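You operate a simulated robot arm through the tools that you are given. There is no shell and no other tool.

You are at the controls of a simulated robot arm. One attempt, no reset.

Task
Switch the motors on and jog TILT slowly back to zero.
Fine: set the speed switch to SLOW and the axis knob to TILT; the display must show 0.0 and READY; trip no limit.

Only the result counts: the job must be done as asked and must still hold three seconds after the hand-in. Knocking over, shifting, dropping, spilling or breaking anything else fails it.

Robot
A 6-joint arm with a fingered hand, fixed in place. Base frame: the origin is on the floor under the middle of its stand, x ahead of it, y to its left, z up. Lengths are in m, angles in rad, forces in N, time in s.
With the tool pointing down near the work surface it reaches from about 0.34 to 0.76 m from the base axis. Its first joint turns from -2.897 to 2.897 rad. Payload 4 kg.
The TCP is the grasp point between the finger pads, 0.026 m short of the fingertips. In the tool frame z runs along the fingers and y along their closing line. The gripper opens to 0.148 m; its body begins 0.073 m behind the TCP. The gripper is a hand of 3 fingers: y runs from the thumb to the fingers, the wrist lies at [0, 0, -0.239] in the tool frame.
Orientation is that of the tool frame in the base frame, as [roll, pitch, yaw] about the fixed x, y, z axes, in that order (R = Rz(yaw) Ry(pitch) Rx(roll)). With the fingers straight down and closing along the base's y, the tool's x points along the base's -x, its y along +y and its z along -z.

Tools
- The arm moves only by the tool jog_arm. Its arguments are lists of equal length, an entry for each row: "dp": the shift along the tool's x, y, z in units of 400 mm (1.0 is 400 mm), a list of three; "rot": the turn, a rotation vector about the tool's x, y, z in units of 45 degrees (1.0 is 45 degrees), a list of three. In form: {"dp": [[tx, ty, tz], ...], "rot": [[rx, ry, rz], ...]}. A call has 1 to 20 rows; each row is the pose to reach, as a shift and turn from the pose commanded when the call began, along the tool's axes at that moment. A call with a number of a shift or a turn outside -1 to 1 is refused whole. Rows are played at 5 a second. More than 0.05 m and 0.15 rad between two rows, and nothing of the call is played. Where a pose cannot be reached the arm comes as near as it can. A force on the tool above 40 N (or 10 N above the force at the start of the call, whichever is more), or a blocked arm, ends the call early, and 0.2 s more pass. In this call time passes only in rows, and 0.2 s behind the last. The reply holds the time, the measured pose of the TCP, the force on the tool along the base axes, the opening and the grip force, in the units named above and with some noise, with the torque about the TCP (base axes, N m) and any sound that the robot's microphone picked up, and new pictures: "pictures" is both (left out), scene, wrist or none.
- Cameras (640 x 400 px; columns grow to the right, rows downward): "scene" is fixed at [0.2213, -0.649, 1.429]; the picture's right is [0.96, 0.30, 0.00], its down [0.26, -0.83, -0.50] and it looks along [-0.15, 0.48, -0.87] (base axes); focal length 214 px, centre (320, 200). "wrist" rides on the gripper at [0.068, -0.039, -0.09] in the tool frame; the picture's right is [0.50, 0.87, 0.00], its down [-0.66, 0.38, -0.65] and it looks along [-0.57, 0.33, 0.76] (tool axes); focal length 222 px, centre (320, 200). There is no depth. A picture from a camera that has moved, and an enlarged one, comes with that camera's place and axes in the base frame and with its lens.
- raise_lower(by): slides the trunk up (or, below 0, down) by that many m; the arm rides with it, the base frame stays. It gives what a move gives, with no picture.
- finger_targets(finger1, finger2, thumb_bend): sets how far each is bent, from 0 (flat) to 100 (curled in); at 30 the hand is open as for a grip, at 70 the pads meet at the TCP. One left out holds its place. A second passes; each finger stops where it meets its share of the squeeze, and holds until it gets a number again. It is the only way to open and close the hand. It gives what a move gives, with no picture; readings hold the bend of each and the force on the fingers (four entries, about 0 where the hand has none), thumb and palm.
- enlarge(camera, box): a new picture of the part [left, top, right, bottom] of that camera's present view, enlarged. No time passes.
- close_job(): hands the job in; it is judged then, once.

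Nothing tells you positions but the pictures and the camera data. Unless the task says otherwise, let go and move clear before handing in.

The tools are called after "Call:" by a JSON object that holds its "method" and its "body". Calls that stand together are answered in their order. jog_arm: Moves the arm, as the interface text tells. Its arguments: {"type":"object","properties":{"dp":{"type":"array"},"rot":{"type":"array"},"pictures":{"type":"string","enum":["both","scene","wrist","none"]}},"required":["dp","rot"]} The other tools are called the same way: raise_lower (by) moves the trunk up or down; finger_targets (finger1, finger2, thumb_bend) moves the fingers one by one; enlarge (camera, box) takes an enlarged picture of a part of a camera's view; close_job () hands the job in.

At the start:

```text
clock: 0.0
eef_pos: [0.1133, -0.3864, 1.1387]
tcp_rot: [-3.14, -0.001, 3.141]
wrist_force: [0.6, -0.2, -0.9]
torque: [0.01, -0.03, 0.05]
finger_gap: 0.148
grasp_force: 0.0
shape: jaw
bend: [30.0, 30.0, 30.0]
finger forces: [0.0, 0.0, 0.0, 0.0, 0.1, 0.0]
trunk travel left (down, up): [-0.5, 0.09]
```

scene: 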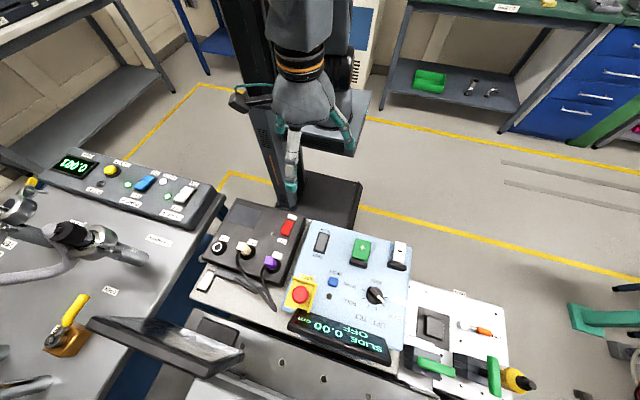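
wrist: 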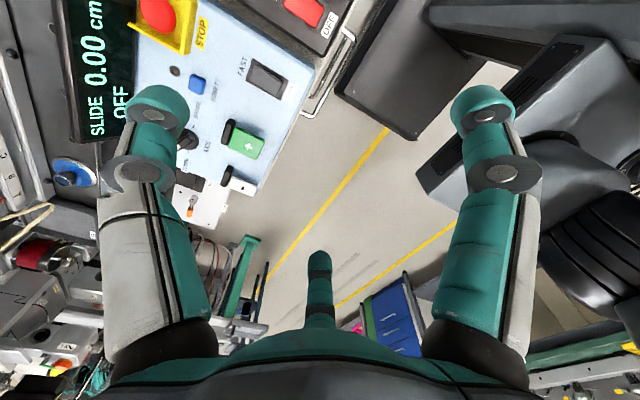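

I see a light-blue control panel with a red STOP button, a display reading "SLIDE 0.00 cm OFF", a round knob, a green rocker, a black rocker (FAST) and a blue button. I will look closer before moving.

Call:
{"method": "enlarge", "body": {"camera": "scene", "box": [270, 200, 430, 370]}}

Call:
{"method": "enlarge", "body": {"camera": "scene", "box": [180, 180, 320, 320]}}

Call:
{"method": "enlarge", "body": {"camera": "wrist", "box": [60, 0, 360, 200]}}

Call:
{"method": "enlarge", "body": {"camera": "scene", "box": [390, 270, 550, 400]}}

Call:
{"method": "enlarge", "body": {"camera": "scene", "box": [30, 130, 230, 260]}}

```text
2.35 times, centred on (350, 285) of scene
camera zoom: at [0.2213, -0.649, 1.429], right [0.96, 0.3, 0.0], down [0.26, -0.83, -0.5], along [-0.15, 0.48, -0.87], focal length 505 px, centre (249, 0)
```

zoom: 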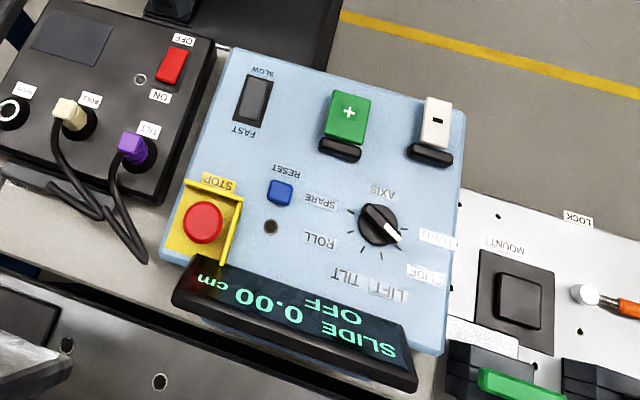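

```text
2.86 times, centred on (250, 250) of scene
camera zoom: at [0.2213, -0.649, 1.429], right [0.96, 0.3, 0.0], down [0.26, -0.83, -0.5], along [-0.15, 0.48, -0.87], focal length 613 px, centre (520, 57)
```

zoom: 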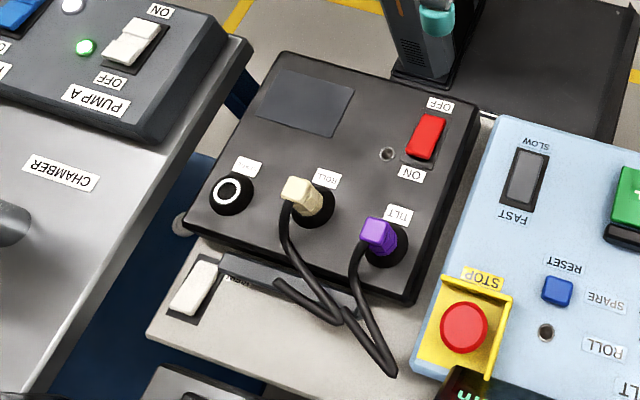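

```text
2.00 times, centred on (210, 100) of wrist
camera zoom: at [0.0449, -0.4234, 1.2298], right [-0.5, 0.87, 0.0], down [0.66, 0.38, 0.65], along [0.57, 0.33, -0.76], focal length 444 px, centre (540, 400)
```

zoom: 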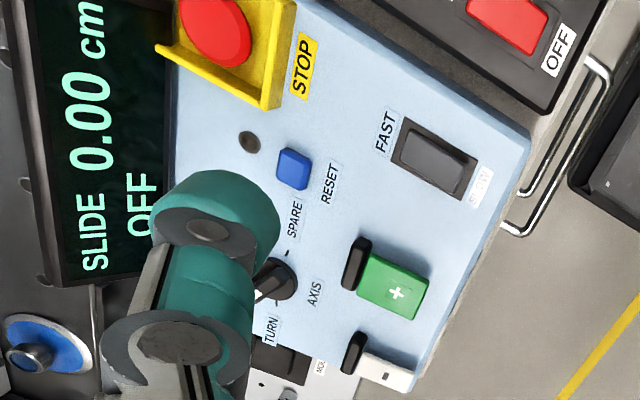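

```text
3.08 times, centred on (470, 335) of scene
camera zoom: at [0.2213, -0.649, 1.429], right [0.96, 0.3, 0.0], down [0.26, -0.83, -0.5], along [-0.15, 0.48, -0.87], focal length 660 px, centre (-142, -215)
```

zoom: 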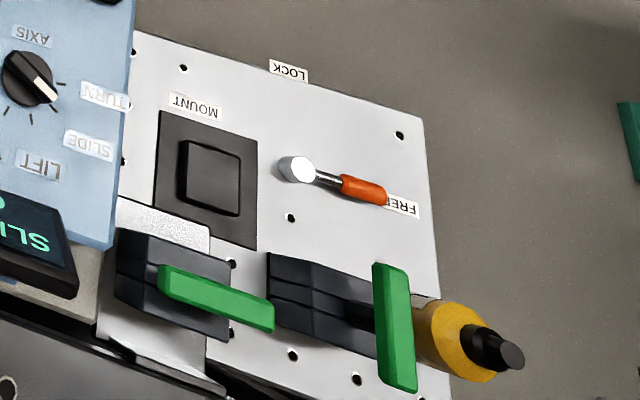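

```text
3.08 times, centred on (130, 195) of scene
camera zoom: at [0.2213, -0.649, 1.429], right [0.96, 0.3, 0.0], down [0.26, -0.83, -0.5], along [-0.15, 0.48, -0.87], focal length 660 px, centre (905, 215)
```

zoom: 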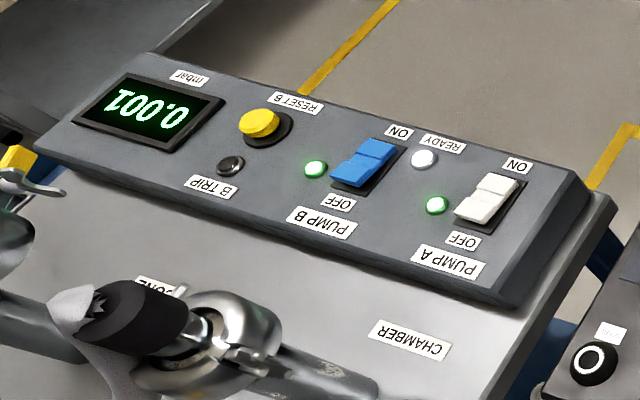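

The motor box (black) carries a red OFF/ON rocker with TILT and ROLL plugs in. I want closer pictures of the switches and the knob before I plan.

Call:
{"method": "enlarge", "body": {"camera": "scene", "box": [325, 260, 405, 310]}}

Call:
{"method": "enlarge", "body": {"camera": "scene", "box": [300, 215, 364, 255]}}

Call:
{"method": "enlarge", "body": {"camera": "scene", "box": [255, 205, 319, 245]}}

Call:
{"method": "enlarge", "body": {"camera": "scene", "box": [210, 235, 306, 295]}}

Call:
{"method": "enlarge", "body": {"camera": "scene", "box": [340, 230, 420, 280]}}

Call:
{"method": "enlarge", "body": {"camera": "scene", "box": [280, 270, 344, 310]}}

Call:
{"method": "enlarge", "body": {"camera": "scene", "box": [160, 270, 320, 400]}}

Call:
{"method": "enlarge", "body": {"camera": "scene", "box": [0, 170, 180, 300]}}

```text
8.00 times, centred on (365, 285) of scene
camera zoom: at [0.2213, -0.649, 1.429], right [0.96, 0.3, 0.0], down [0.26, -0.83, -0.5], along [-0.15, 0.48, -0.87], focal length 1716 px, centre (-40, -480)
```

zoom: 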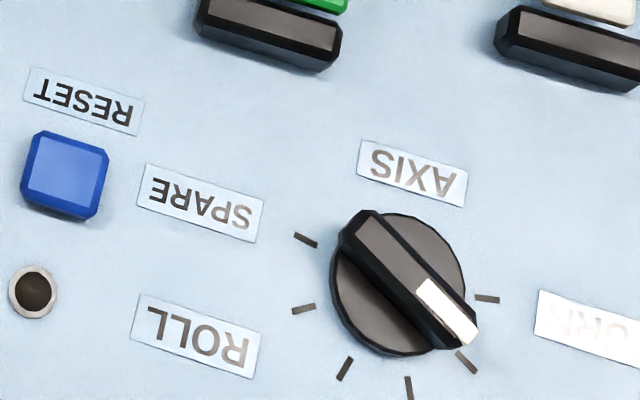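

```text
10.00 times, centred on (332, 235) of scene
camera zoom: at [0.2213, -0.649, 1.429], right [0.96, 0.3, 0.0], down [0.26, -0.83, -0.5], along [-0.15, 0.48, -0.87], focal length 2145 px, centre (200, -150)
```

zoom: 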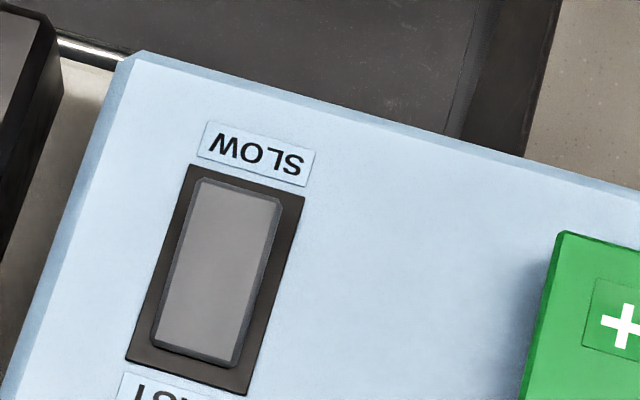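

```text
10.00 times, centred on (287, 225) of scene
camera zoom: at [0.2213, -0.649, 1.429], right [0.96, 0.3, 0.0], down [0.26, -0.83, -0.5], along [-0.15, 0.48, -0.87], focal length 2145 px, centre (650, -50)
```

zoom: 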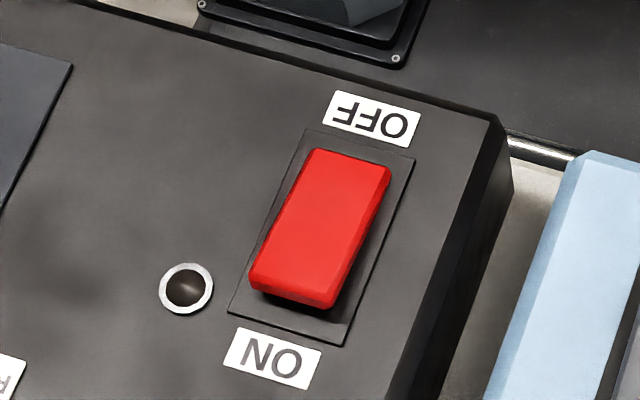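

```text
6.67 times, centred on (258, 265) of scene
camera zoom: at [0.2213, -0.649, 1.429], right [0.96, 0.3, 0.0], down [0.26, -0.83, -0.5], along [-0.15, 0.48, -0.87], focal length 1430 px, centre (733, -233)
```

zoom: 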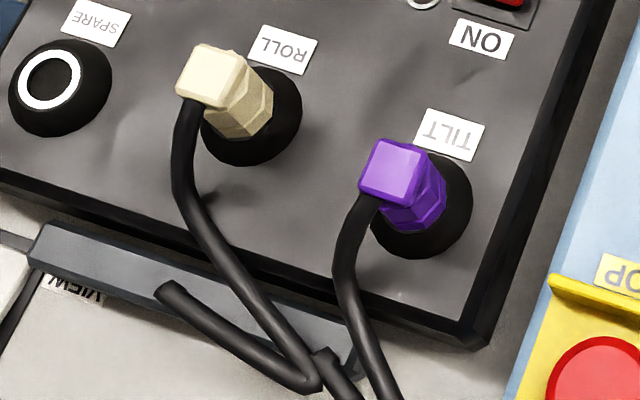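

```text
8.00 times, centred on (380, 255) of scene
camera zoom: at [0.2213, -0.649, 1.429], right [0.96, 0.3, 0.0], down [0.26, -0.83, -0.5], along [-0.15, 0.48, -0.87], focal length 1716 px, centre (-160, -240)
```

zoom: 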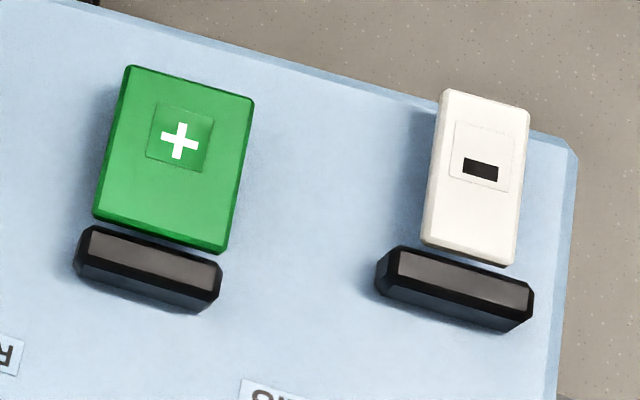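

```text
10.00 times, centred on (312, 290) of scene
camera zoom: at [0.2213, -0.649, 1.429], right [0.96, 0.3, 0.0], down [0.26, -0.83, -0.5], along [-0.15, 0.48, -0.87], focal length 2145 px, centre (400, -700)
```

zoom: 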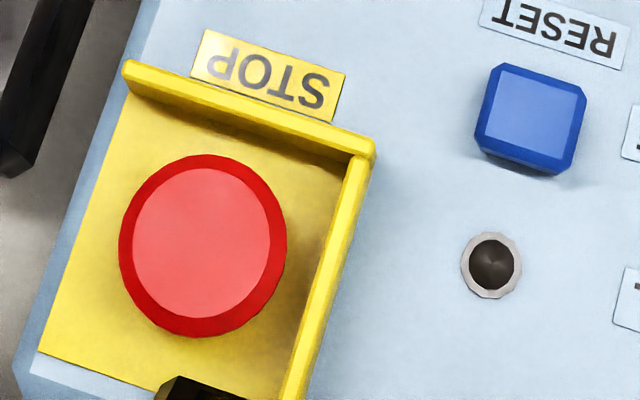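

```text
3.08 times, centred on (240, 335) of scene
camera zoom: at [0.2213, -0.649, 1.429], right [0.96, 0.3, 0.0], down [0.26, -0.83, -0.5], along [-0.15, 0.48, -0.87], focal length 660 px, centre (566, -215)
```

zoom: 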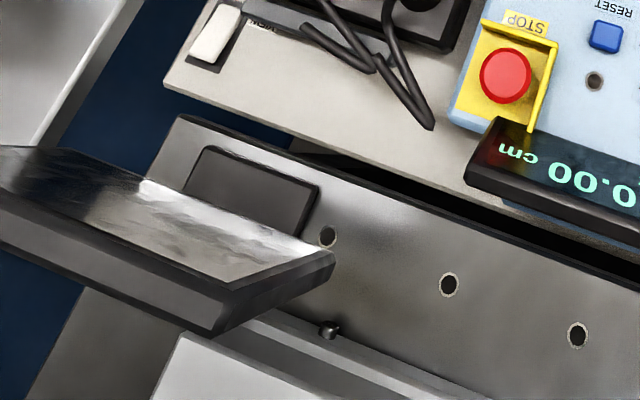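

```text
3.08 times, centred on (90, 235) of scene
camera zoom: at [0.2213, -0.649, 1.429], right [0.96, 0.3, 0.0], down [0.26, -0.83, -0.5], along [-0.15, 0.48, -0.87], focal length 660 px, centre (1028, 92)
```

zoom: 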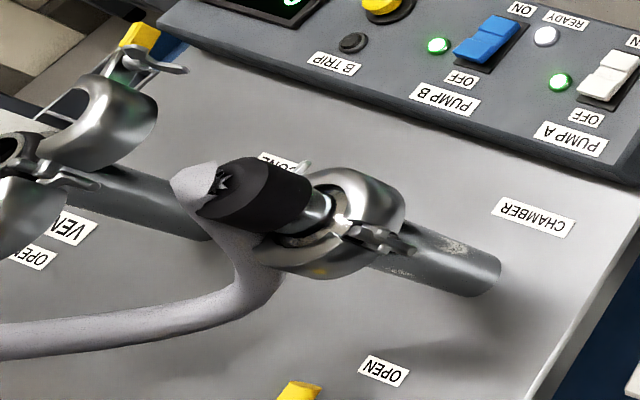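

The panel looks axis-aligned, with its top near z≈0.82. I place the knob at about (0.337, -0.547), + at (0.28, -0.444), − at (0.38, -0.42), the speed rocker at (0.164, -0.449) and the motor rocker at (0.053, -0.44). Next I move the hand above the panel for a second view and try some finger shapes.

Call:
{"method": "jog_arm", "body": {"dp": [[-0.06, -0.03, 0.03], [-0.12, -0.06, 0.06], [-0.18, -0.09, 0.09], [-0.24, -0.12, 0.12], [-0.3, -0.15, 0.15]], "rot": [[0, 0, 0], [0, 0, 0], [0, 0, 0], [0, 0, 0], [0, 0, 0]]}}

```text
clock: 1.2
eef_pos: [0.2101, -0.4649, 1.0932]
tcp_rot: [3.123, 0.012, -3.122]
wrist_force: [0.5, -0.3, 0.0]
torque: [-0.02, -0.03, -0.01]
finger_gap: 0.1477
grasp_force: 0.0
shape: jaw
bend: [30.0, 30.0, 30.0]
finger forces: [0.1, 0.0, 0.0, 0.0, 0.0, 0.0]
out of reach, approached as far as the arm can: row 3, 4, 5
trunk travel left (down, up): [-0.5, 0.09]
camera wrist: at [0.1403, -0.5052, 1.1838], right [-0.52, 0.86, 0.01], down [0.64, 0.38, 0.67], along [0.57, 0.35, -0.74], focal length 222 px, centre (320, 200)
```

scene: 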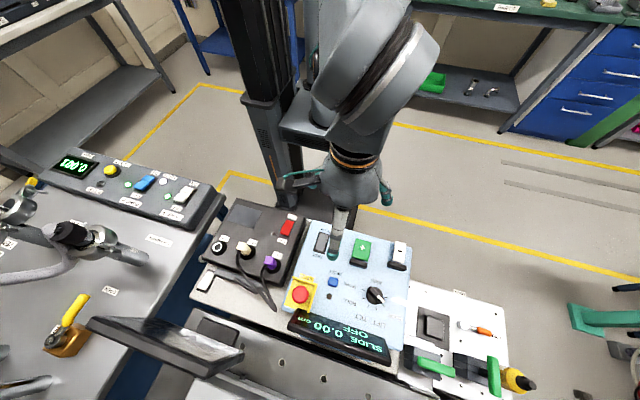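
wrist: 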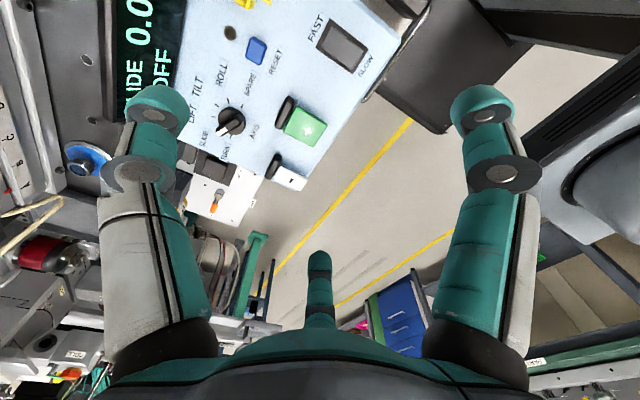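

The arm runs out of reach this high up, so I'll lower the trunk. The fingertips will stay well above the panel.

Call:
{"method": "raise_lower", "body": {"by": -0.13}}

Call:
{"method": "finger_targets", "body": {"finger1": 80, "finger2": 30, "thumb_bend": 30}}

Call:
{"method": "enlarge", "body": {"camera": "wrist", "box": [0, 0, 640, 400]}}

Call:
{"method": "enlarge", "body": {"camera": "scene", "box": [220, 120, 480, 360]}}

```text
clock: 2.8
eef_pos: [0.2067, -0.4651, 0.9636]
tcp_rot: [3.124, 0.015, -3.122]
wrist_force: [0.2, 0.8, -0.1]
torque: [0.01, 0.02, 0.02]
finger_gap: 0.1481
grasp_force: 0.0
shape: jaw
bend: [30.0, 30.0, 30.0]
finger forces: [0.0, 0.0, 0.1, 0.0, 0.0, 0.0]
trunk travel left (down, up): [-0.37, 0.22]
```

```text
clock: 3.8
eef_pos: [0.2089, -0.4647, 0.9645]
tcp_rot: [3.125, 0.016, -3.122]
wrist_force: [-0.3, -0.3, 0.3]
torque: [0.01, 0.01, 0.0]
finger_gap: 0.0646
grasp_force: 0.0
shape: fingers
bend: [80.0, 30.0, 30.0]
finger forces: [0.1, 0.0, 0.1, 0.0, 0.0, 0.0]
trunk travel left (down, up): [-0.37, 0.22]
```

```text
1.00 times, centred on (320, 200) of wrist (not enlarged: the box is as wide or as high as the picture)
camera zoom: at [0.1398, -0.5048, 1.0541], right [-0.52, 0.86, 0.01], down [0.64, 0.38, 0.67], along [0.57, 0.35, -0.74], focal length 222 px, centre (320, 200)
```

zoom: 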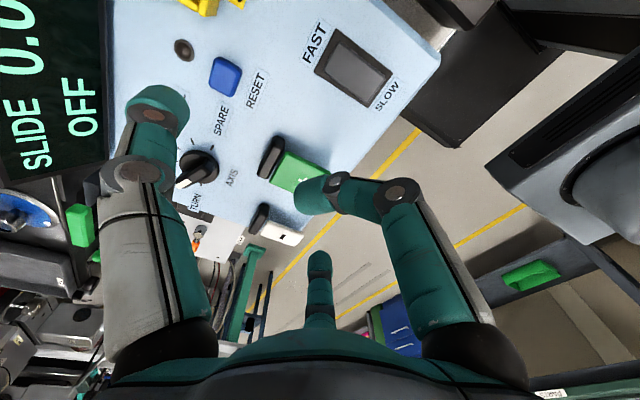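

```text
1.67 times, centred on (350, 240) of scene
camera zoom: at [0.2213, -0.649, 1.429], right [0.96, 0.3, 0.0], down [0.26, -0.83, -0.5], along [-0.15, 0.48, -0.87], focal length 358 px, centre (270, 133)
```

zoom: 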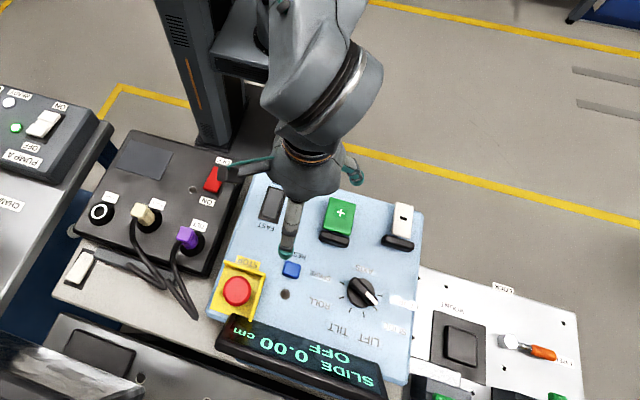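

Finger1 sits at the right of the wrist view, the thumb at the left and finger2 at the far side. I'll test a closed pinch and then a thumb-only shape to choose a poking tip.

Call:
{"method": "finger_targets", "body": {"finger1": 100, "finger2": 100, "thumb_bend": 50}}

Call:
{"method": "enlarge", "body": {"camera": "wrist", "box": [0, 0, 640, 400]}}

Call:
{"method": "enlarge", "body": {"camera": "scene", "box": [270, 160, 398, 240]}}

```text
clock: 4.8
eef_pos: [0.2088, -0.4655, 0.9642]
tcp_rot: [3.125, 0.014, -3.121]
wrist_force: [-0.3, 0.2, 0.7]
torque: [-0.01, -0.01, -0.02]
finger_gap: 0.0617
grasp_force: 0.1
shape: fingers
bend: [100.0, 93.0, 50.0]
finger forces: [0.0, 0.1, 0.0, 0.0, 0.0, 0.0]
trunk travel left (down, up): [-0.37, 0.22]
```

```text
1.00 times, centred on (320, 200) of wrist (not enlarged: the box is as wide or as high as the picture)
camera zoom: at [0.1398, -0.5048, 1.0541], right [-0.52, 0.86, 0.01], down [0.64, 0.38, 0.67], along [0.57, 0.35, -0.74], focal length 222 px, centre (320, 200)
```

zoom: 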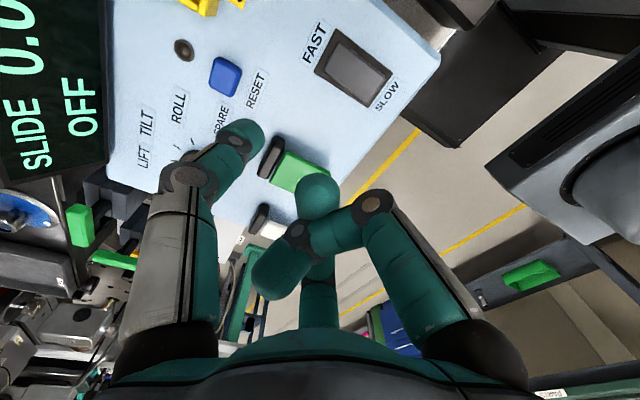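

```text
5.00 times, centred on (334, 200) of scene
camera zoom: at [0.2213, -0.649, 1.429], right [0.96, 0.3, 0.0], down [0.26, -0.83, -0.5], along [-0.15, 0.48, -0.87], focal length 1072 px, centre (250, 200)
```

zoom: 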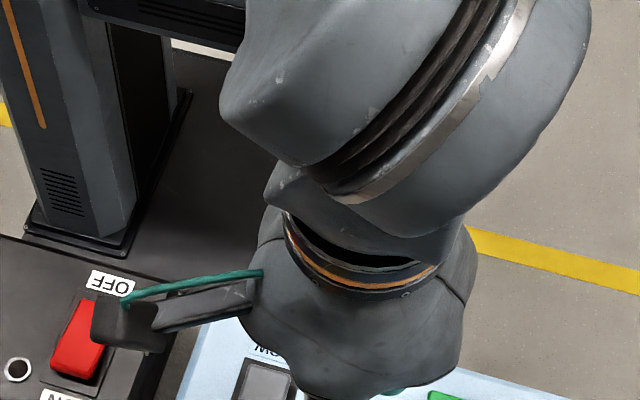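

The three fingers sit 120° apart and curl toward the tool axis, so with all at about 70 they form a compact poking tip on that axis. I'll form that shape now and check it.

Call:
{"method": "finger_targets", "body": {"finger1": 50, "finger2": 50, "thumb_bend": 50}}

Call:
{"method": "finger_targets", "body": {"finger1": 70, "finger2": 70, "thumb_bend": 70}}

Call:
{"method": "enlarge", "body": {"camera": "wrist", "box": [0, 0, 640, 400]}}

```text
clock: 5.8
eef_pos: [0.2081, -0.4648, 0.9639]
tcp_rot: [3.124, 0.013, -3.123]
wrist_force: [0.5, 0.0, 0.3]
torque: [-0.02, 0.01, 0.01]
finger_gap: 0.0616
grasp_force: 0.0
shape: fingers
bend: [50.0, 50.0, 50.0]
finger forces: [0.0, 0.0, 0.0, 0.1, 0.0, 0.1]
trunk travel left (down, up): [-0.37, 0.22]
```

```text
clock: 6.8
eef_pos: [0.2076, -0.4658, 0.9647]
tcp_rot: [3.124, 0.014, -3.122]
wrist_force: [-1.1, 0.2, -0.1]
torque: [0.01, -0.01, 0.0]
finger_gap: 0.0001
grasp_force: 0.1
shape: fingers
bend: [69.0, 69.0, 70.0]
finger forces: [0.1, 0.0, 0.1, 0.1, 0.1, 0.0]
trunk travel left (down, up): [-0.37, 0.22]
```

```text
1.00 times, centred on (320, 200) of wrist (not enlarged: the box is as wide or as high as the picture)
camera zoom: at [0.1398, -0.5048, 1.0541], right [-0.52, 0.86, 0.01], down [0.64, 0.38, 0.67], along [0.57, 0.35, -0.74], focal length 222 px, centre (320, 200)
```

zoom: 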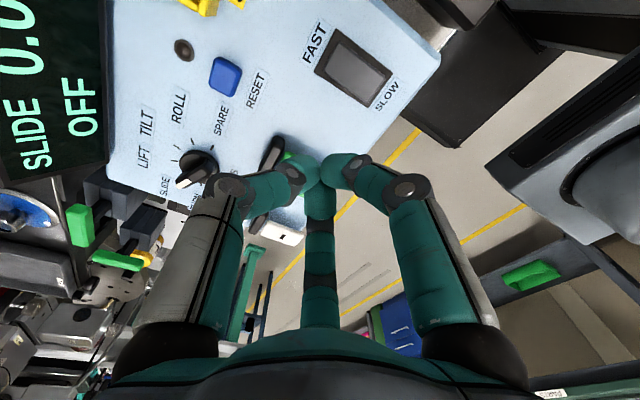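

The tripod tip is compact. I'll send a zero move to confirm the commanded pose and see what the arm does at this trunk height.

Call:
{"method": "jog_arm", "body": {"dp": [[0, 0, 0]], "rot": [[0, 0, 0]], "pictures": "none"}}

```text
clock: 7.2
eef_pos: [0.2074, -0.4652, 0.9646]
tcp_rot: [3.123, 0.013, -3.123]
wrist_force: [-0.3, 0.3, 0.5]
torque: [-0.01, 0.0, -0.01]
finger_gap: 0.0
grasp_force: 0.0
shape: fingers
bend: [69.0, 69.0, 70.0]
finger forces: [0.0, 0.0, 0.0, 0.0, 0.0, 0.0]
trunk travel left (down, up): [-0.37, 0.22]
```

The commanded pose equals the pose reached. I'll level the tool and move over the ON end of the red motor rocker, still well above it.

Call:
{"method": "jog_arm", "body": {"dp": [[0.075, 0, 0], [0.15, 0, 0], [0.225, 0, 0], [0.3, -0.003, 0], [0.375, -0.0075, 0]], "rot": [[0.005, 0.003, 0.005], [0.01, 0.007, 0.01], [0.015, 0.01, 0.015], [0.02, 0.013, 0.02], [0.0237, 0.0166, 0.0237]]}}

```text
clock: 8.4
eef_pos: [0.0578, -0.4695, 0.962]
tcp_rot: [-3.14, 0.0, -3.139]
wrist_force: [0.0, 0.2, -0.8]
torque: [-0.04, 0.02, -0.02]
finger_gap: 0.0002
grasp_force: 0.1
shape: fingers
bend: [69.0, 69.0, 70.0]
finger forces: [0.1, 0.0, 0.0, 0.0, 0.0, 0.1]
trunk travel left (down, up): [-0.37, 0.22]
camera wrist: at [-0.0095, -0.5062, 1.0534], right [-0.5, 0.87, 0.0], down [0.65, 0.38, 0.65], along [0.57, 0.33, -0.76], focal length 222 px, centre (320, 200)
```

scene: 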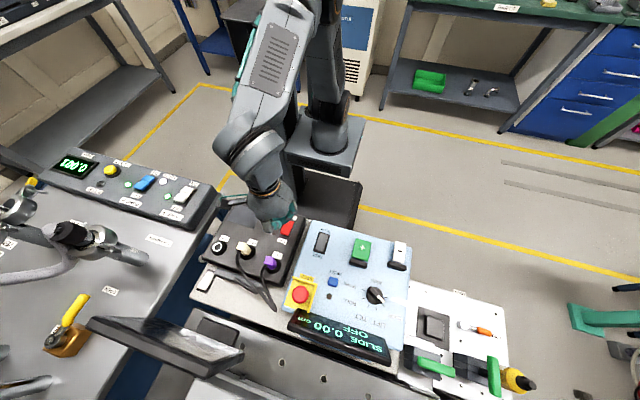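
wrist: 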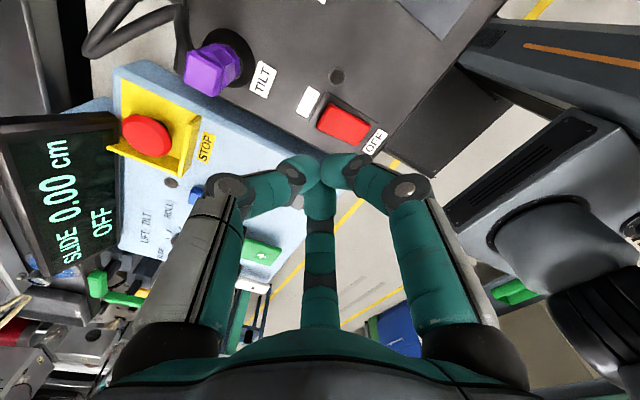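

Call:
{"method": "enlarge", "body": {"camera": "wrist", "box": [200, 40, 440, 190]}}

Call:
{"method": "enlarge", "body": {"camera": "scene", "box": [240, 180, 336, 240]}}

```text
2.67 times, centred on (320, 115) of wrist
camera zoom: at [-0.0095, -0.5062, 1.0534], right [-0.5, 0.87, 0.0], down [0.65, 0.38, 0.65], along [0.57, 0.33, -0.76], focal length 592 px, centre (320, 427)
```

zoom: 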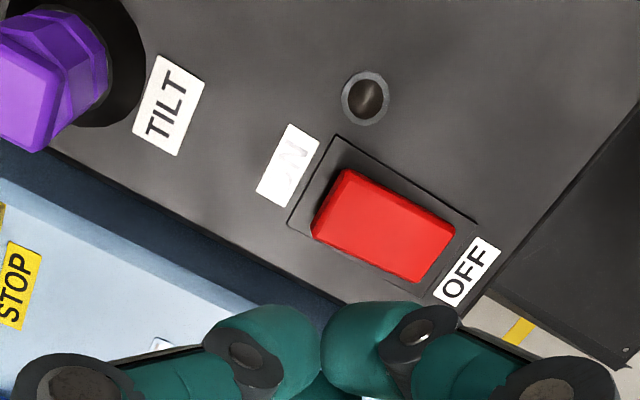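

```text
6.67 times, centred on (288, 210) of scene
camera zoom: at [0.2213, -0.649, 1.429], right [0.96, 0.3, 0.0], down [0.26, -0.83, -0.5], along [-0.15, 0.48, -0.87], focal length 1430 px, centre (533, 133)
```

zoom: 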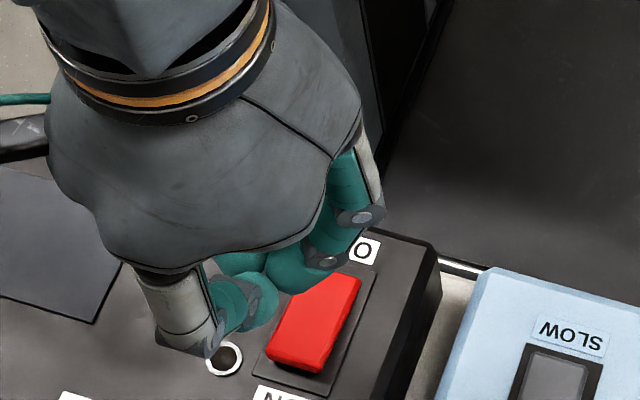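

The red rocker triangulates to centre (0.055, -0.441) with its top at about z 0.84, and the ON end is raised at y≈-0.465. I'll go down near it and check the clearance.

Call:
{"method": "jog_arm", "body": {"dp": [[0.0075, 0.024, 0], [0.0075, 0.024, 0.05], [0.0075, 0.024, 0.1], [0.0075, 0.024, 0.15]], "rot": [[0, 0, 0], [0, 0, 0], [0, 0, 0], [0, 0, 0]]}}

Call:
{"method": "enlarge", "body": {"camera": "scene", "box": [240, 190, 336, 250]}}

Call:
{"method": "enlarge", "body": {"camera": "wrist", "box": [200, 40, 440, 190]}}

```text
clock: 9.4
eef_pos: [0.0568, -0.4604, 0.9021]
tcp_rot: [-3.139, 0.001, 3.14]
wrist_force: [0.1, 0.2, -0.5]
torque: [-0.04, -0.01, -0.03]
finger_gap: 0.0002
grasp_force: 0.1
shape: fingers
bend: [69.0, 69.0, 70.0]
finger forces: [0.0, 0.0, 0.1, 0.0, 0.0, 0.1]
trunk travel left (down, up): [-0.37, 0.22]
camera wrist: at [-0.0121, -0.4972, 0.9935], right [-0.5, 0.87, 0.0], down [0.66, 0.38, 0.65], along [0.57, 0.32, -0.76], focal length 222 px, centre (320, 200)
```

scene: 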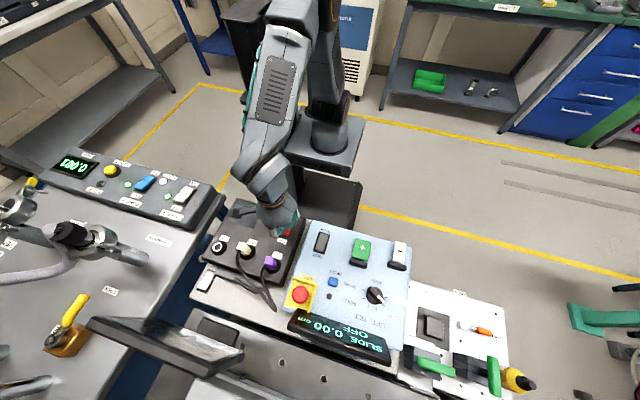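
wrist: 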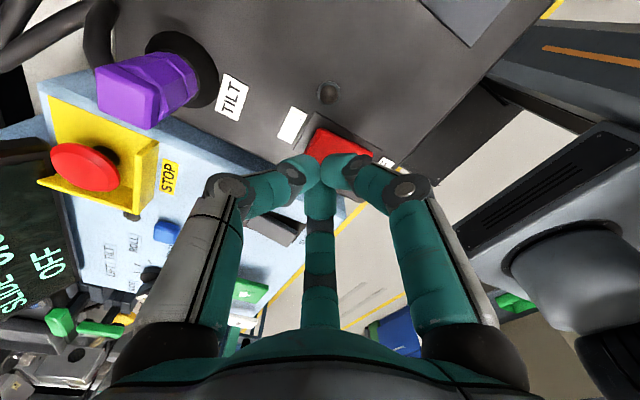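

```text
6.67 times, centred on (288, 220) of scene
camera zoom: at [0.2213, -0.649, 1.429], right [0.96, 0.3, 0.0], down [0.26, -0.83, -0.5], along [-0.15, 0.48, -0.87], focal length 1430 px, centre (533, 67)
```

zoom: 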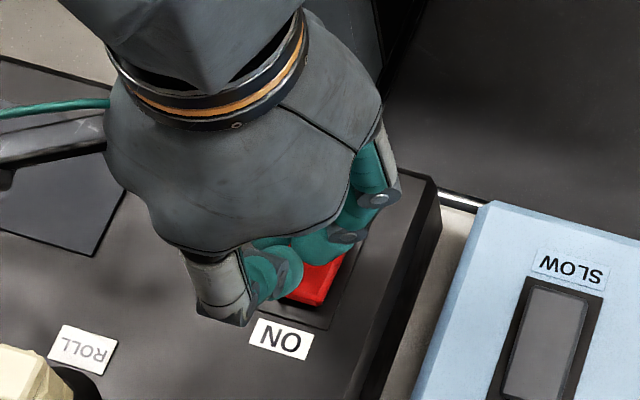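

```text
2.67 times, centred on (320, 115) of wrist
camera zoom: at [-0.0121, -0.4972, 0.9935], right [-0.5, 0.87, 0.0], down [0.66, 0.38, 0.65], along [0.57, 0.32, -0.76], focal length 592 px, centre (320, 427)
```

zoom: 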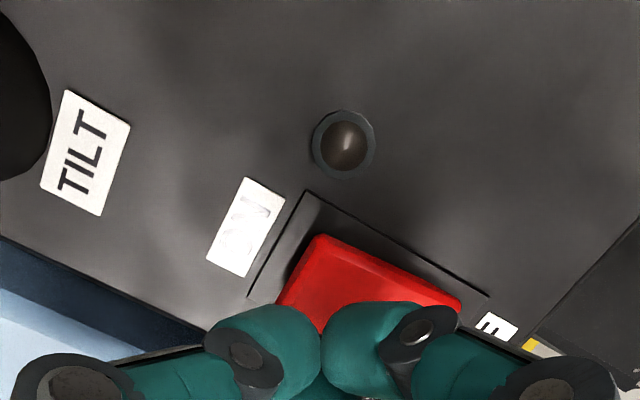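

The tip is over the ON half. I'll lower it slowly and watch the force and sound.

Call:
{"method": "jog_arm", "body": {"dp": [[0, 0, 0.0075], [0, 0, 0.015], [0, 0, 0.0225], [0, 0, 0.03], [0, 0, 0.0375], [0, 0, 0.045], [0, 0, 0.0525], [0, 0, 0.06]], "rot": [[0, 0, 0], [0, 0, 0], [0, 0, 0], [0, 0, 0], [0, 0, 0], [0, 0, 0], [0, 0, 0], [0, 0, 0]], "pictures": "none"}}

Call:
{"method": "enlarge", "body": {"camera": "scene", "box": [240, 190, 400, 370]}}

```text
clock: 11.2
eef_pos: [0.0544, -0.4619, 0.8776]
tcp_rot: [-3.139, 0.0, 3.14]
wrist_force: [-0.1, 0.2, -0.4]
torque: [0.02, 0.01, -0.02]
finger_gap: 0.0
grasp_force: 0.1
shape: fingers
bend: [69.0, 69.0, 70.0]
finger forces: [0.1, 0.0, 0.1, 0.0, 0.0, 0.0]
trunk travel left (down, up): [-0.37, 0.22]
```

```text
2.22 times, centred on (320, 280) of scene
camera zoom: at [0.2213, -0.649, 1.429], right [0.96, 0.3, 0.0], down [0.26, -0.83, -0.5], along [-0.15, 0.48, -0.87], focal length 477 px, centre (320, 22)
```

zoom: 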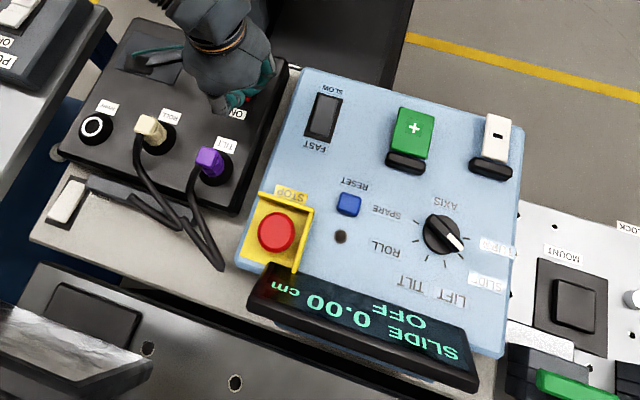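

There's no contact yet at TCP z 0.878. I'll keep lowering in smaller steps.

Call:
{"method": "jog_arm", "body": {"dp": [[0, 0, 0.005], [0, 0, 0.01], [0, 0, 0.015], [0, 0, 0.02], [0, 0, 0.025], [0, 0, 0.03]], "rot": [[0, 0, 0], [0, 0, 0], [0, 0, 0], [0, 0, 0], [0, 0, 0], [0, 0, 0]], "pictures": "wrist"}}

Call:
{"method": "enlarge", "body": {"camera": "scene", "box": [240, 190, 400, 370]}}

```text
clock: 12.6
eef_pos: [0.0558, -0.4622, 0.8681]
tcp_rot: [-3.137, 0.0, 3.141]
wrist_force: [0.4, -1.2, 23.2]
torque: [0.11, 0.04, 0.0]
finger_gap: 0.0
grasp_force: 15.1
shape: fingers
bend: [71.0, 71.0, 70.0]
finger forces: [14.7, 15.2, 0.1, 0.0, 0.0, 0.0]
trunk travel left (down, up): [-0.37, 0.22]
camera wrist: at [-0.0124, -0.4979, 0.9597], right [-0.5, 0.87, -0.01], down [0.66, 0.38, 0.65], along [0.57, 0.32, -0.76], focal length 222 px, centre (320, 200)
```

wrist: 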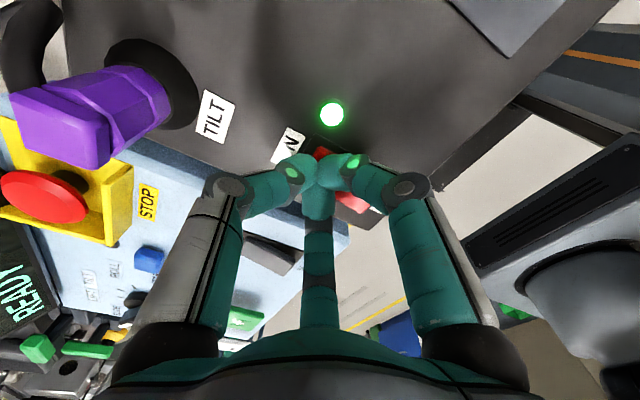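

```text
2.22 times, centred on (320, 280) of scene
camera zoom: at [0.2213, -0.649, 1.429], right [0.96, 0.3, 0.0], down [0.26, -0.83, -0.5], along [-0.15, 0.48, -0.87], focal length 477 px, centre (320, 22)
```

zoom: 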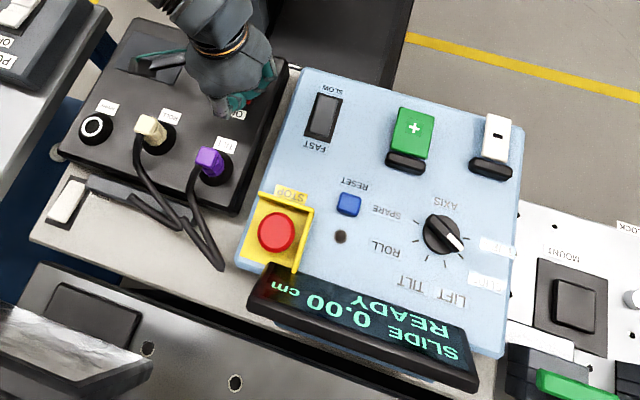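

The motors are on: the lamp is green and the display says READY. I'll lift off and check that the rocker stays.

Call:
{"method": "jog_arm", "body": {"dp": [[0, 0, -0.03], [0, 0, -0.08], [0, 0, -0.14], [0, 0, -0.2]], "rot": [[0, 0, 0], [0, 0, 0], [0, 0, 0], [0, 0, 0]], "pictures": "wrist"}}

Call:
{"method": "enlarge", "body": {"camera": "scene", "box": [240, 190, 400, 370]}}

Call:
{"method": "enlarge", "body": {"camera": "wrist", "box": [200, 40, 440, 190]}}

```text
clock: 13.6
eef_pos: [0.0568, -0.4623, 0.9456]
tcp_rot: [-3.139, 0.0, -3.141]
wrist_force: [0.6, 0.1, 0.5]
torque: [0.02, -0.01, 0.04]
finger_gap: 0.0001
grasp_force: 0.1
shape: fingers
bend: [70.0, 70.0, 70.0]
finger forces: [0.1, 0.0, 0.0, 0.1, 0.1, 0.0]
trunk travel left (down, up): [-0.37, 0.22]
camera wrist: at [-0.0115, -0.4997, 1.037], right [-0.5, 0.87, 0.0], down [0.65, 0.38, 0.65], along [0.57, 0.33, -0.76], focal length 222 px, centre (320, 200)
```

wrist: 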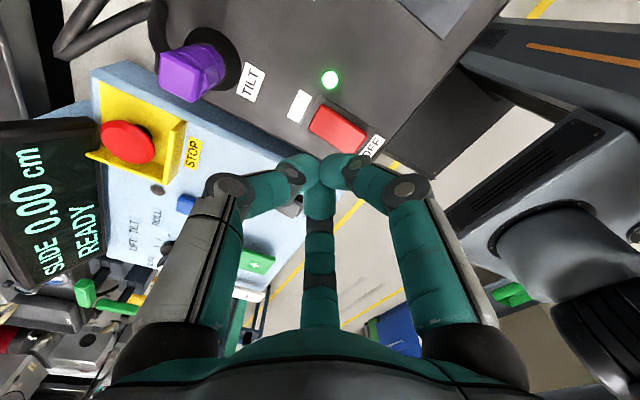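

```text
2.22 times, centred on (320, 280) of scene
camera zoom: at [0.2213, -0.649, 1.429], right [0.96, 0.3, 0.0], down [0.26, -0.83, -0.5], along [-0.15, 0.48, -0.87], focal length 477 px, centre (320, 22)
```

zoom: 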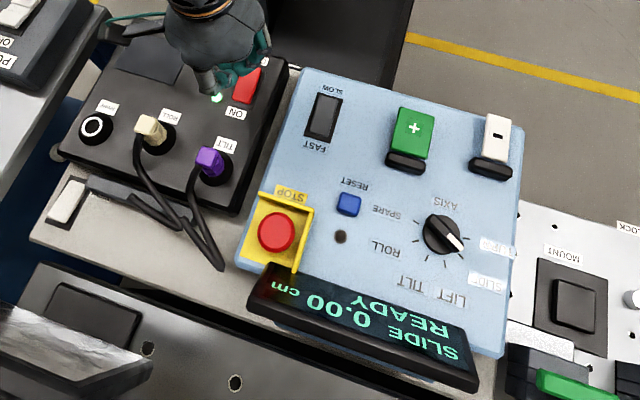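

```text
2.67 times, centred on (320, 115) of wrist
camera zoom: at [-0.0115, -0.4997, 1.037], right [-0.5, 0.87, 0.0], down [0.65, 0.38, 0.65], along [0.57, 0.33, -0.76], focal length 592 px, centre (320, 427)
```

zoom: 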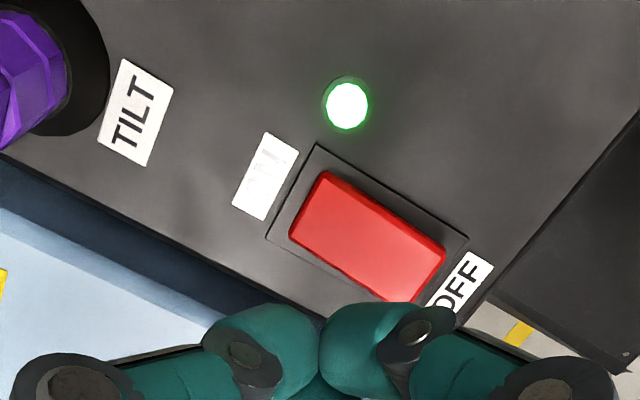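

The motors latched on. Next is the speed rocker: I'll move over its SLOW end and look.

Call:
{"method": "jog_arm", "body": {"dp": [[-0.08, 0.02, 0], [-0.16, 0.04, 0], [-0.22, 0.06, 0], [-0.2675, 0.075, 0]], "rot": [[0, 0, 0], [0, 0, 0], [0, 0, 0], [0, 0, 0]], "pictures": "wrist"}}

Call:
{"method": "enlarge", "body": {"camera": "wrist", "box": [200, 40, 440, 190]}}

Call:
{"method": "enlarge", "body": {"camera": "scene", "box": [280, 200, 376, 260]}}

```text
clock: 14.6
eef_pos: [0.1628, -0.4321, 0.9463]
tcp_rot: [3.139, 0.005, -3.135]
wrist_force: [-0.9, -0.2, 0.3]
torque: [0.01, 0.0, 0.03]
finger_gap: 0.0002
grasp_force: 0.3
shape: fingers
bend: [70.0, 70.0, 70.0]
finger forces: [0.0, 0.0, 0.1, 0.0, 0.0, 0.0]
out of reach, approached as far as the arm can: row 4
trunk travel left (down, up): [-0.37, 0.22]
camera wrist: at [0.0937, -0.4696, 1.0371], right [-0.51, 0.86, 0.0], down [0.65, 0.38, 0.66], along [0.57, 0.33, -0.75], focal length 222 px, centre (320, 200)
```

wrist: 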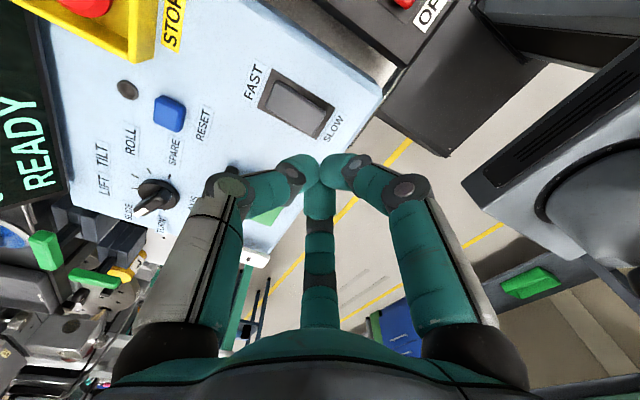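

```text
2.67 times, centred on (320, 115) of wrist
camera zoom: at [0.0937, -0.4696, 1.0371], right [-0.51, 0.86, 0.0], down [0.65, 0.38, 0.66], along [0.57, 0.33, -0.75], focal length 592 px, centre (320, 427)
```

zoom: 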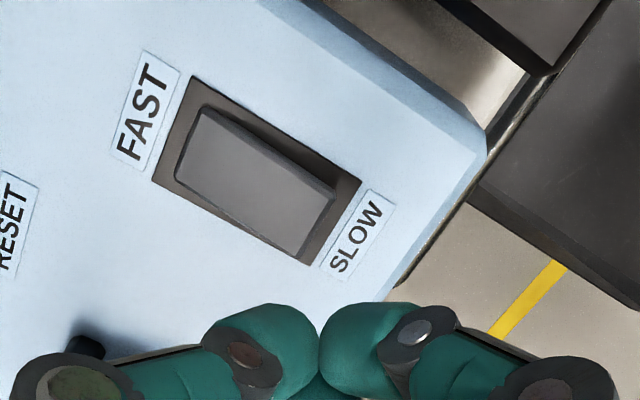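

```text
6.67 times, centred on (328, 230) of scene
camera zoom: at [0.2213, -0.649, 1.429], right [0.96, 0.3, 0.0], down [0.26, -0.83, -0.5], along [-0.15, 0.48, -0.87], focal length 1430 px, centre (267, 0)
```

zoom: 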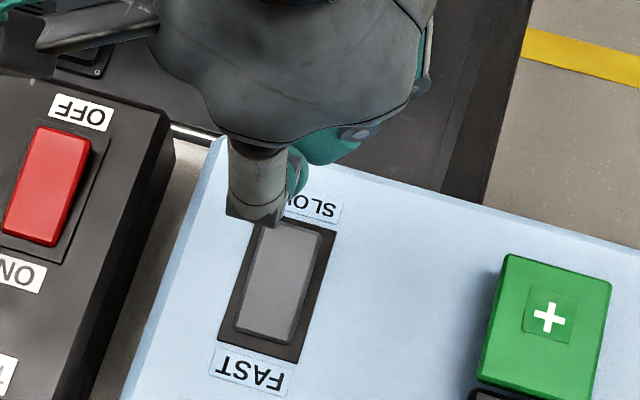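

The speed rocker is at (0.165, -0.454), and its SLOW end is raised at y≈-0.43, so it is on FAST now. The arm is near its reach limit because the wrist is high relative to the trunk, so I'll raise the trunk and jog the hand back down.

Call:
{"method": "raise_lower", "body": {"by": 0.15}}

Call:
{"method": "jog_arm", "body": {"dp": [[0, 0, 0.08], [0, 0, 0.16], [0, 0, 0.24], [0, 0, 0.32], [0, 0, 0.38]], "rot": [[0, 0, 0], [0, 0, 0], [0, 0, 0], [0, 0, 0], [0, 0, 0]], "pictures": "scene"}}

```text
clock: 16.3
eef_pos: [0.1611, -0.4311, 1.0956]
tcp_rot: [3.138, 0.006, -3.134]
wrist_force: [-0.7, -0.5, -0.7]
torque: [-0.02, 0.02, -0.03]
finger_gap: 0.0001
grasp_force: 0.0
shape: fingers
bend: [70.0, 70.0, 70.0]
finger forces: [0.1, 0.0, 0.1, 0.0, 0.1, 0.1]
trunk travel left (down, up): [-0.52, 0.07]
```

```text
clock: 17.5
eef_pos: [0.1385, -0.44, 0.9481]
tcp_rot: [3.129, 0.043, -3.115]
wrist_force: [1.4, -0.6, -0.3]
torque: [-0.03, 0.0, -0.02]
finger_gap: 0.0
grasp_force: 0.0
shape: fingers
bend: [70.0, 70.0, 70.0]
finger forces: [0.0, 0.0, 0.0, 0.1, 0.0, 0.1]
out of reach, approached as far as the arm can: row 1, 2, 3, 4, 5
trunk travel left (down, up): [-0.52, 0.07]
```

scene: 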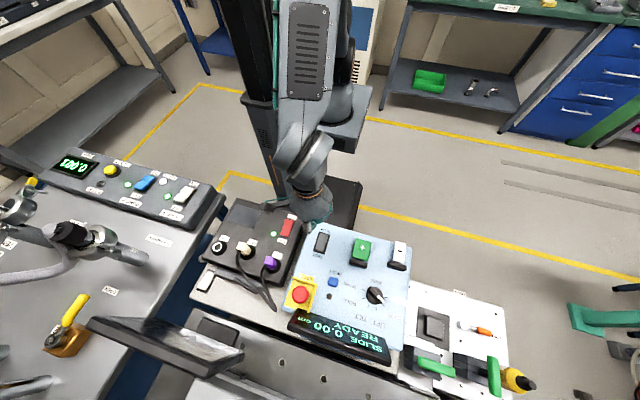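

The leftover error is purely tangential, which suggests a wrist limit tied to the hand's yaw rather than the radius. I'll turn the hand about its own axis toward the arm's natural heading, which also points the wrist camera at the panel like an operator.

Call:
{"method": "jog_arm", "body": {"dp": [[0, 0, 0], [0, 0, 0], [0, 0, 0], [0, 0, 0], [0, 0, 0], [0, 0, 0]], "rot": [[0, 0, 0.16], [0, 0, 0.32], [0, 0, 0.48], [0, 0, 0.64], [0, 0, 0.8], [0, 0, 0.95]]}}

```text
clock: 18.9
eef_pos: [0.1041, -0.3564, 0.832]
tcp_rot: [-3.122, 0.089, 2.406]
wrist_force: [0.1, 0.0, -0.5]
torque: [-0.02, 0.01, 0.02]
finger_gap: 0.0002
grasp_force: 0.1
shape: fingers
bend: [70.0, 70.0, 70.0]
finger forces: [0.0, 0.0, 0.0, 0.1, 0.0, 0.1]
out of reach, approached as far as the arm can: row 1, 2, 3, 4, 5, 6
trunk travel left (down, up): [-0.52, 0.07]
camera wrist: at [0.0234, -0.3316, 0.9187], right [0.21, 0.97, -0.06], down [0.7, -0.11, 0.7], along [0.68, -0.19, -0.71], focal length 222 px, centre (320, 200)
```

scene: 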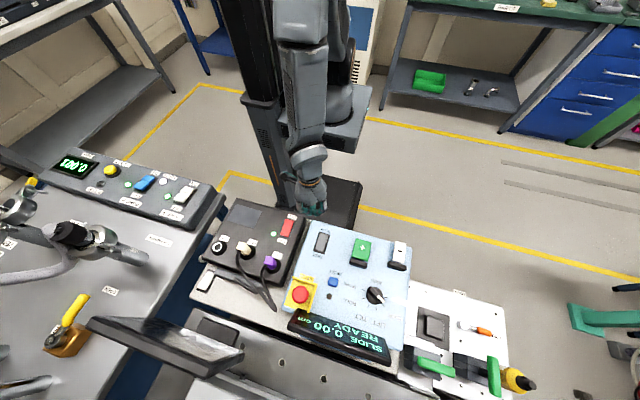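
wrist: 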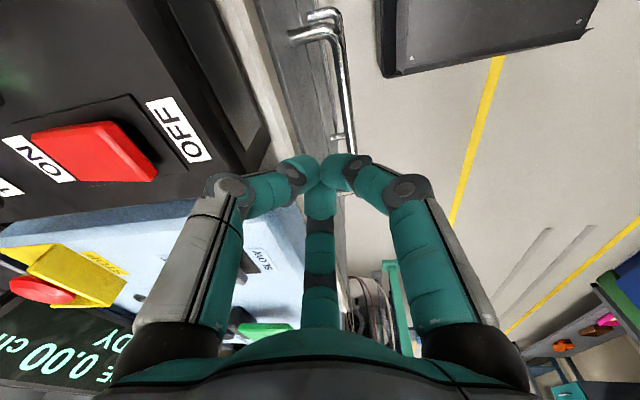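

That direction is the limited one; the hand swung down in front of the panel but touched nothing. I'll turn back the other way while rising.

Call:
{"method": "jog_arm", "body": {"dp": [[0, 0, -0.03], [0, 0, -0.07], [0, 0, -0.12], [0, 0, -0.18], [0, 0, -0.24], [0, 0, -0.3], [0, 0, -0.3]], "rot": [[0, 0, -0.14], [0, 0, -0.28], [0, 0, -0.42], [0, 0, -0.56], [0, 0, -0.7], [0, 0, -0.84], [0, 0, -0.98]]}}

```text
clock: 20.5
eef_pos: [0.0972, -0.3413, 0.953]
tcp_rot: [-3.067, 0.05, -3.104]
wrist_force: [-0.2, -0.5, 0.2]
torque: [-0.02, 0.0, 0.01]
finger_gap: 0.0
grasp_force: 0.2
shape: fingers
bend: [70.0, 70.0, 70.0]
finger forces: [0.1, 0.0, 0.0, 0.0, 0.1, 0.1]
out of reach, approached as far as the arm can: row 2, 3, 4, 5, 6
trunk travel left (down, up): [-0.52, 0.07]
camera wrist: at [0.026, -0.3733, 1.0431], right [-0.53, 0.84, -0.09], down [0.61, 0.45, 0.66], along [0.59, 0.29, -0.75], focal length 222 px, centre (320, 200)
```

scene: 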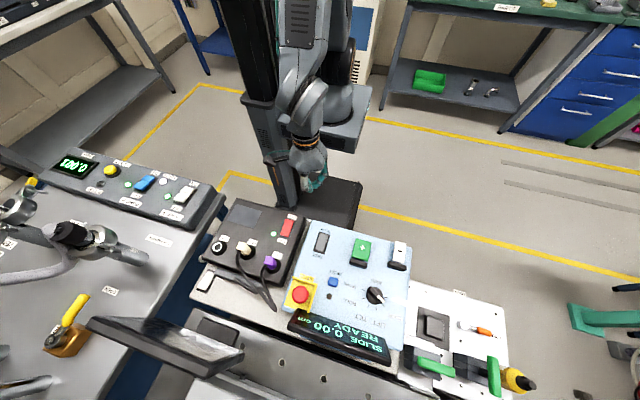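
wrist: 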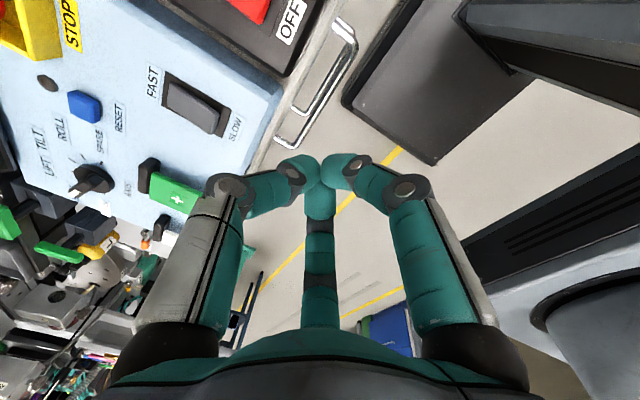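

I'm clear now. I'll level the tool first, then turn the yaw further the good way in a second call.

Call:
{"method": "jog_arm", "body": {"dp": [[0, 0, 0], [0, 0, 0]], "rot": [[-0.05, 0.032, 0], [-0.095, 0.0634, 0]], "pictures": "none"}}

Call:
{"method": "jog_arm", "body": {"dp": [[0, 0, 0], [0, 0, 0], [0, 0, 0], [0, 0, 0], [0, 0, 0], [0, 0, 0]], "rot": [[0, 0, -0.15], [0, 0, -0.3], [0, 0, -0.45], [0, 0, -0.6], [0, 0, -0.75], [0, 0, -0.9]], "pictures": "wrist"}}

```text
clock: 21.1
eef_pos: [0.0902, -0.342, 0.9531]
tcp_rot: [3.14, 0.012, -3.103]
wrist_force: [-1.5, -0.6, 1.0]
torque: [-0.02, -0.01, -0.04]
finger_gap: 0.0
grasp_force: 0.1
shape: fingers
bend: [70.0, 70.0, 70.0]
finger forces: [0.0, 0.0, 0.1, 0.1, 0.1, 0.1]
out of reach, approached as far as the arm can: row 2
trunk travel left (down, up): [-0.52, 0.07]
```

```text
clock: 22.5
eef_pos: [0.0891, -0.3444, 0.9538]
tcp_rot: [3.142, -0.001, -2.398]
wrist_force: [0.5, -0.2, -0.6]
torque: [0.0, 0.0, 0.02]
finger_gap: 0.0
grasp_force: 0.1
shape: fingers
bend: [70.0, 70.0, 70.0]
finger forces: [0.0, 0.1, 0.0, 0.1, 0.0, 0.0]
trunk travel left (down, up): [-0.52, 0.07]
camera wrist: at [0.0653, -0.4162, 1.0459], right [-0.95, 0.3, 0.0], down [0.23, 0.72, 0.65], along [0.2, 0.62, -0.76], focal length 222 px, centre (320, 200)
```

wrist: 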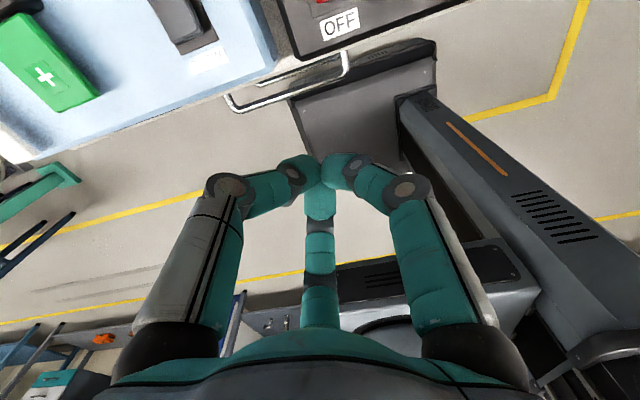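

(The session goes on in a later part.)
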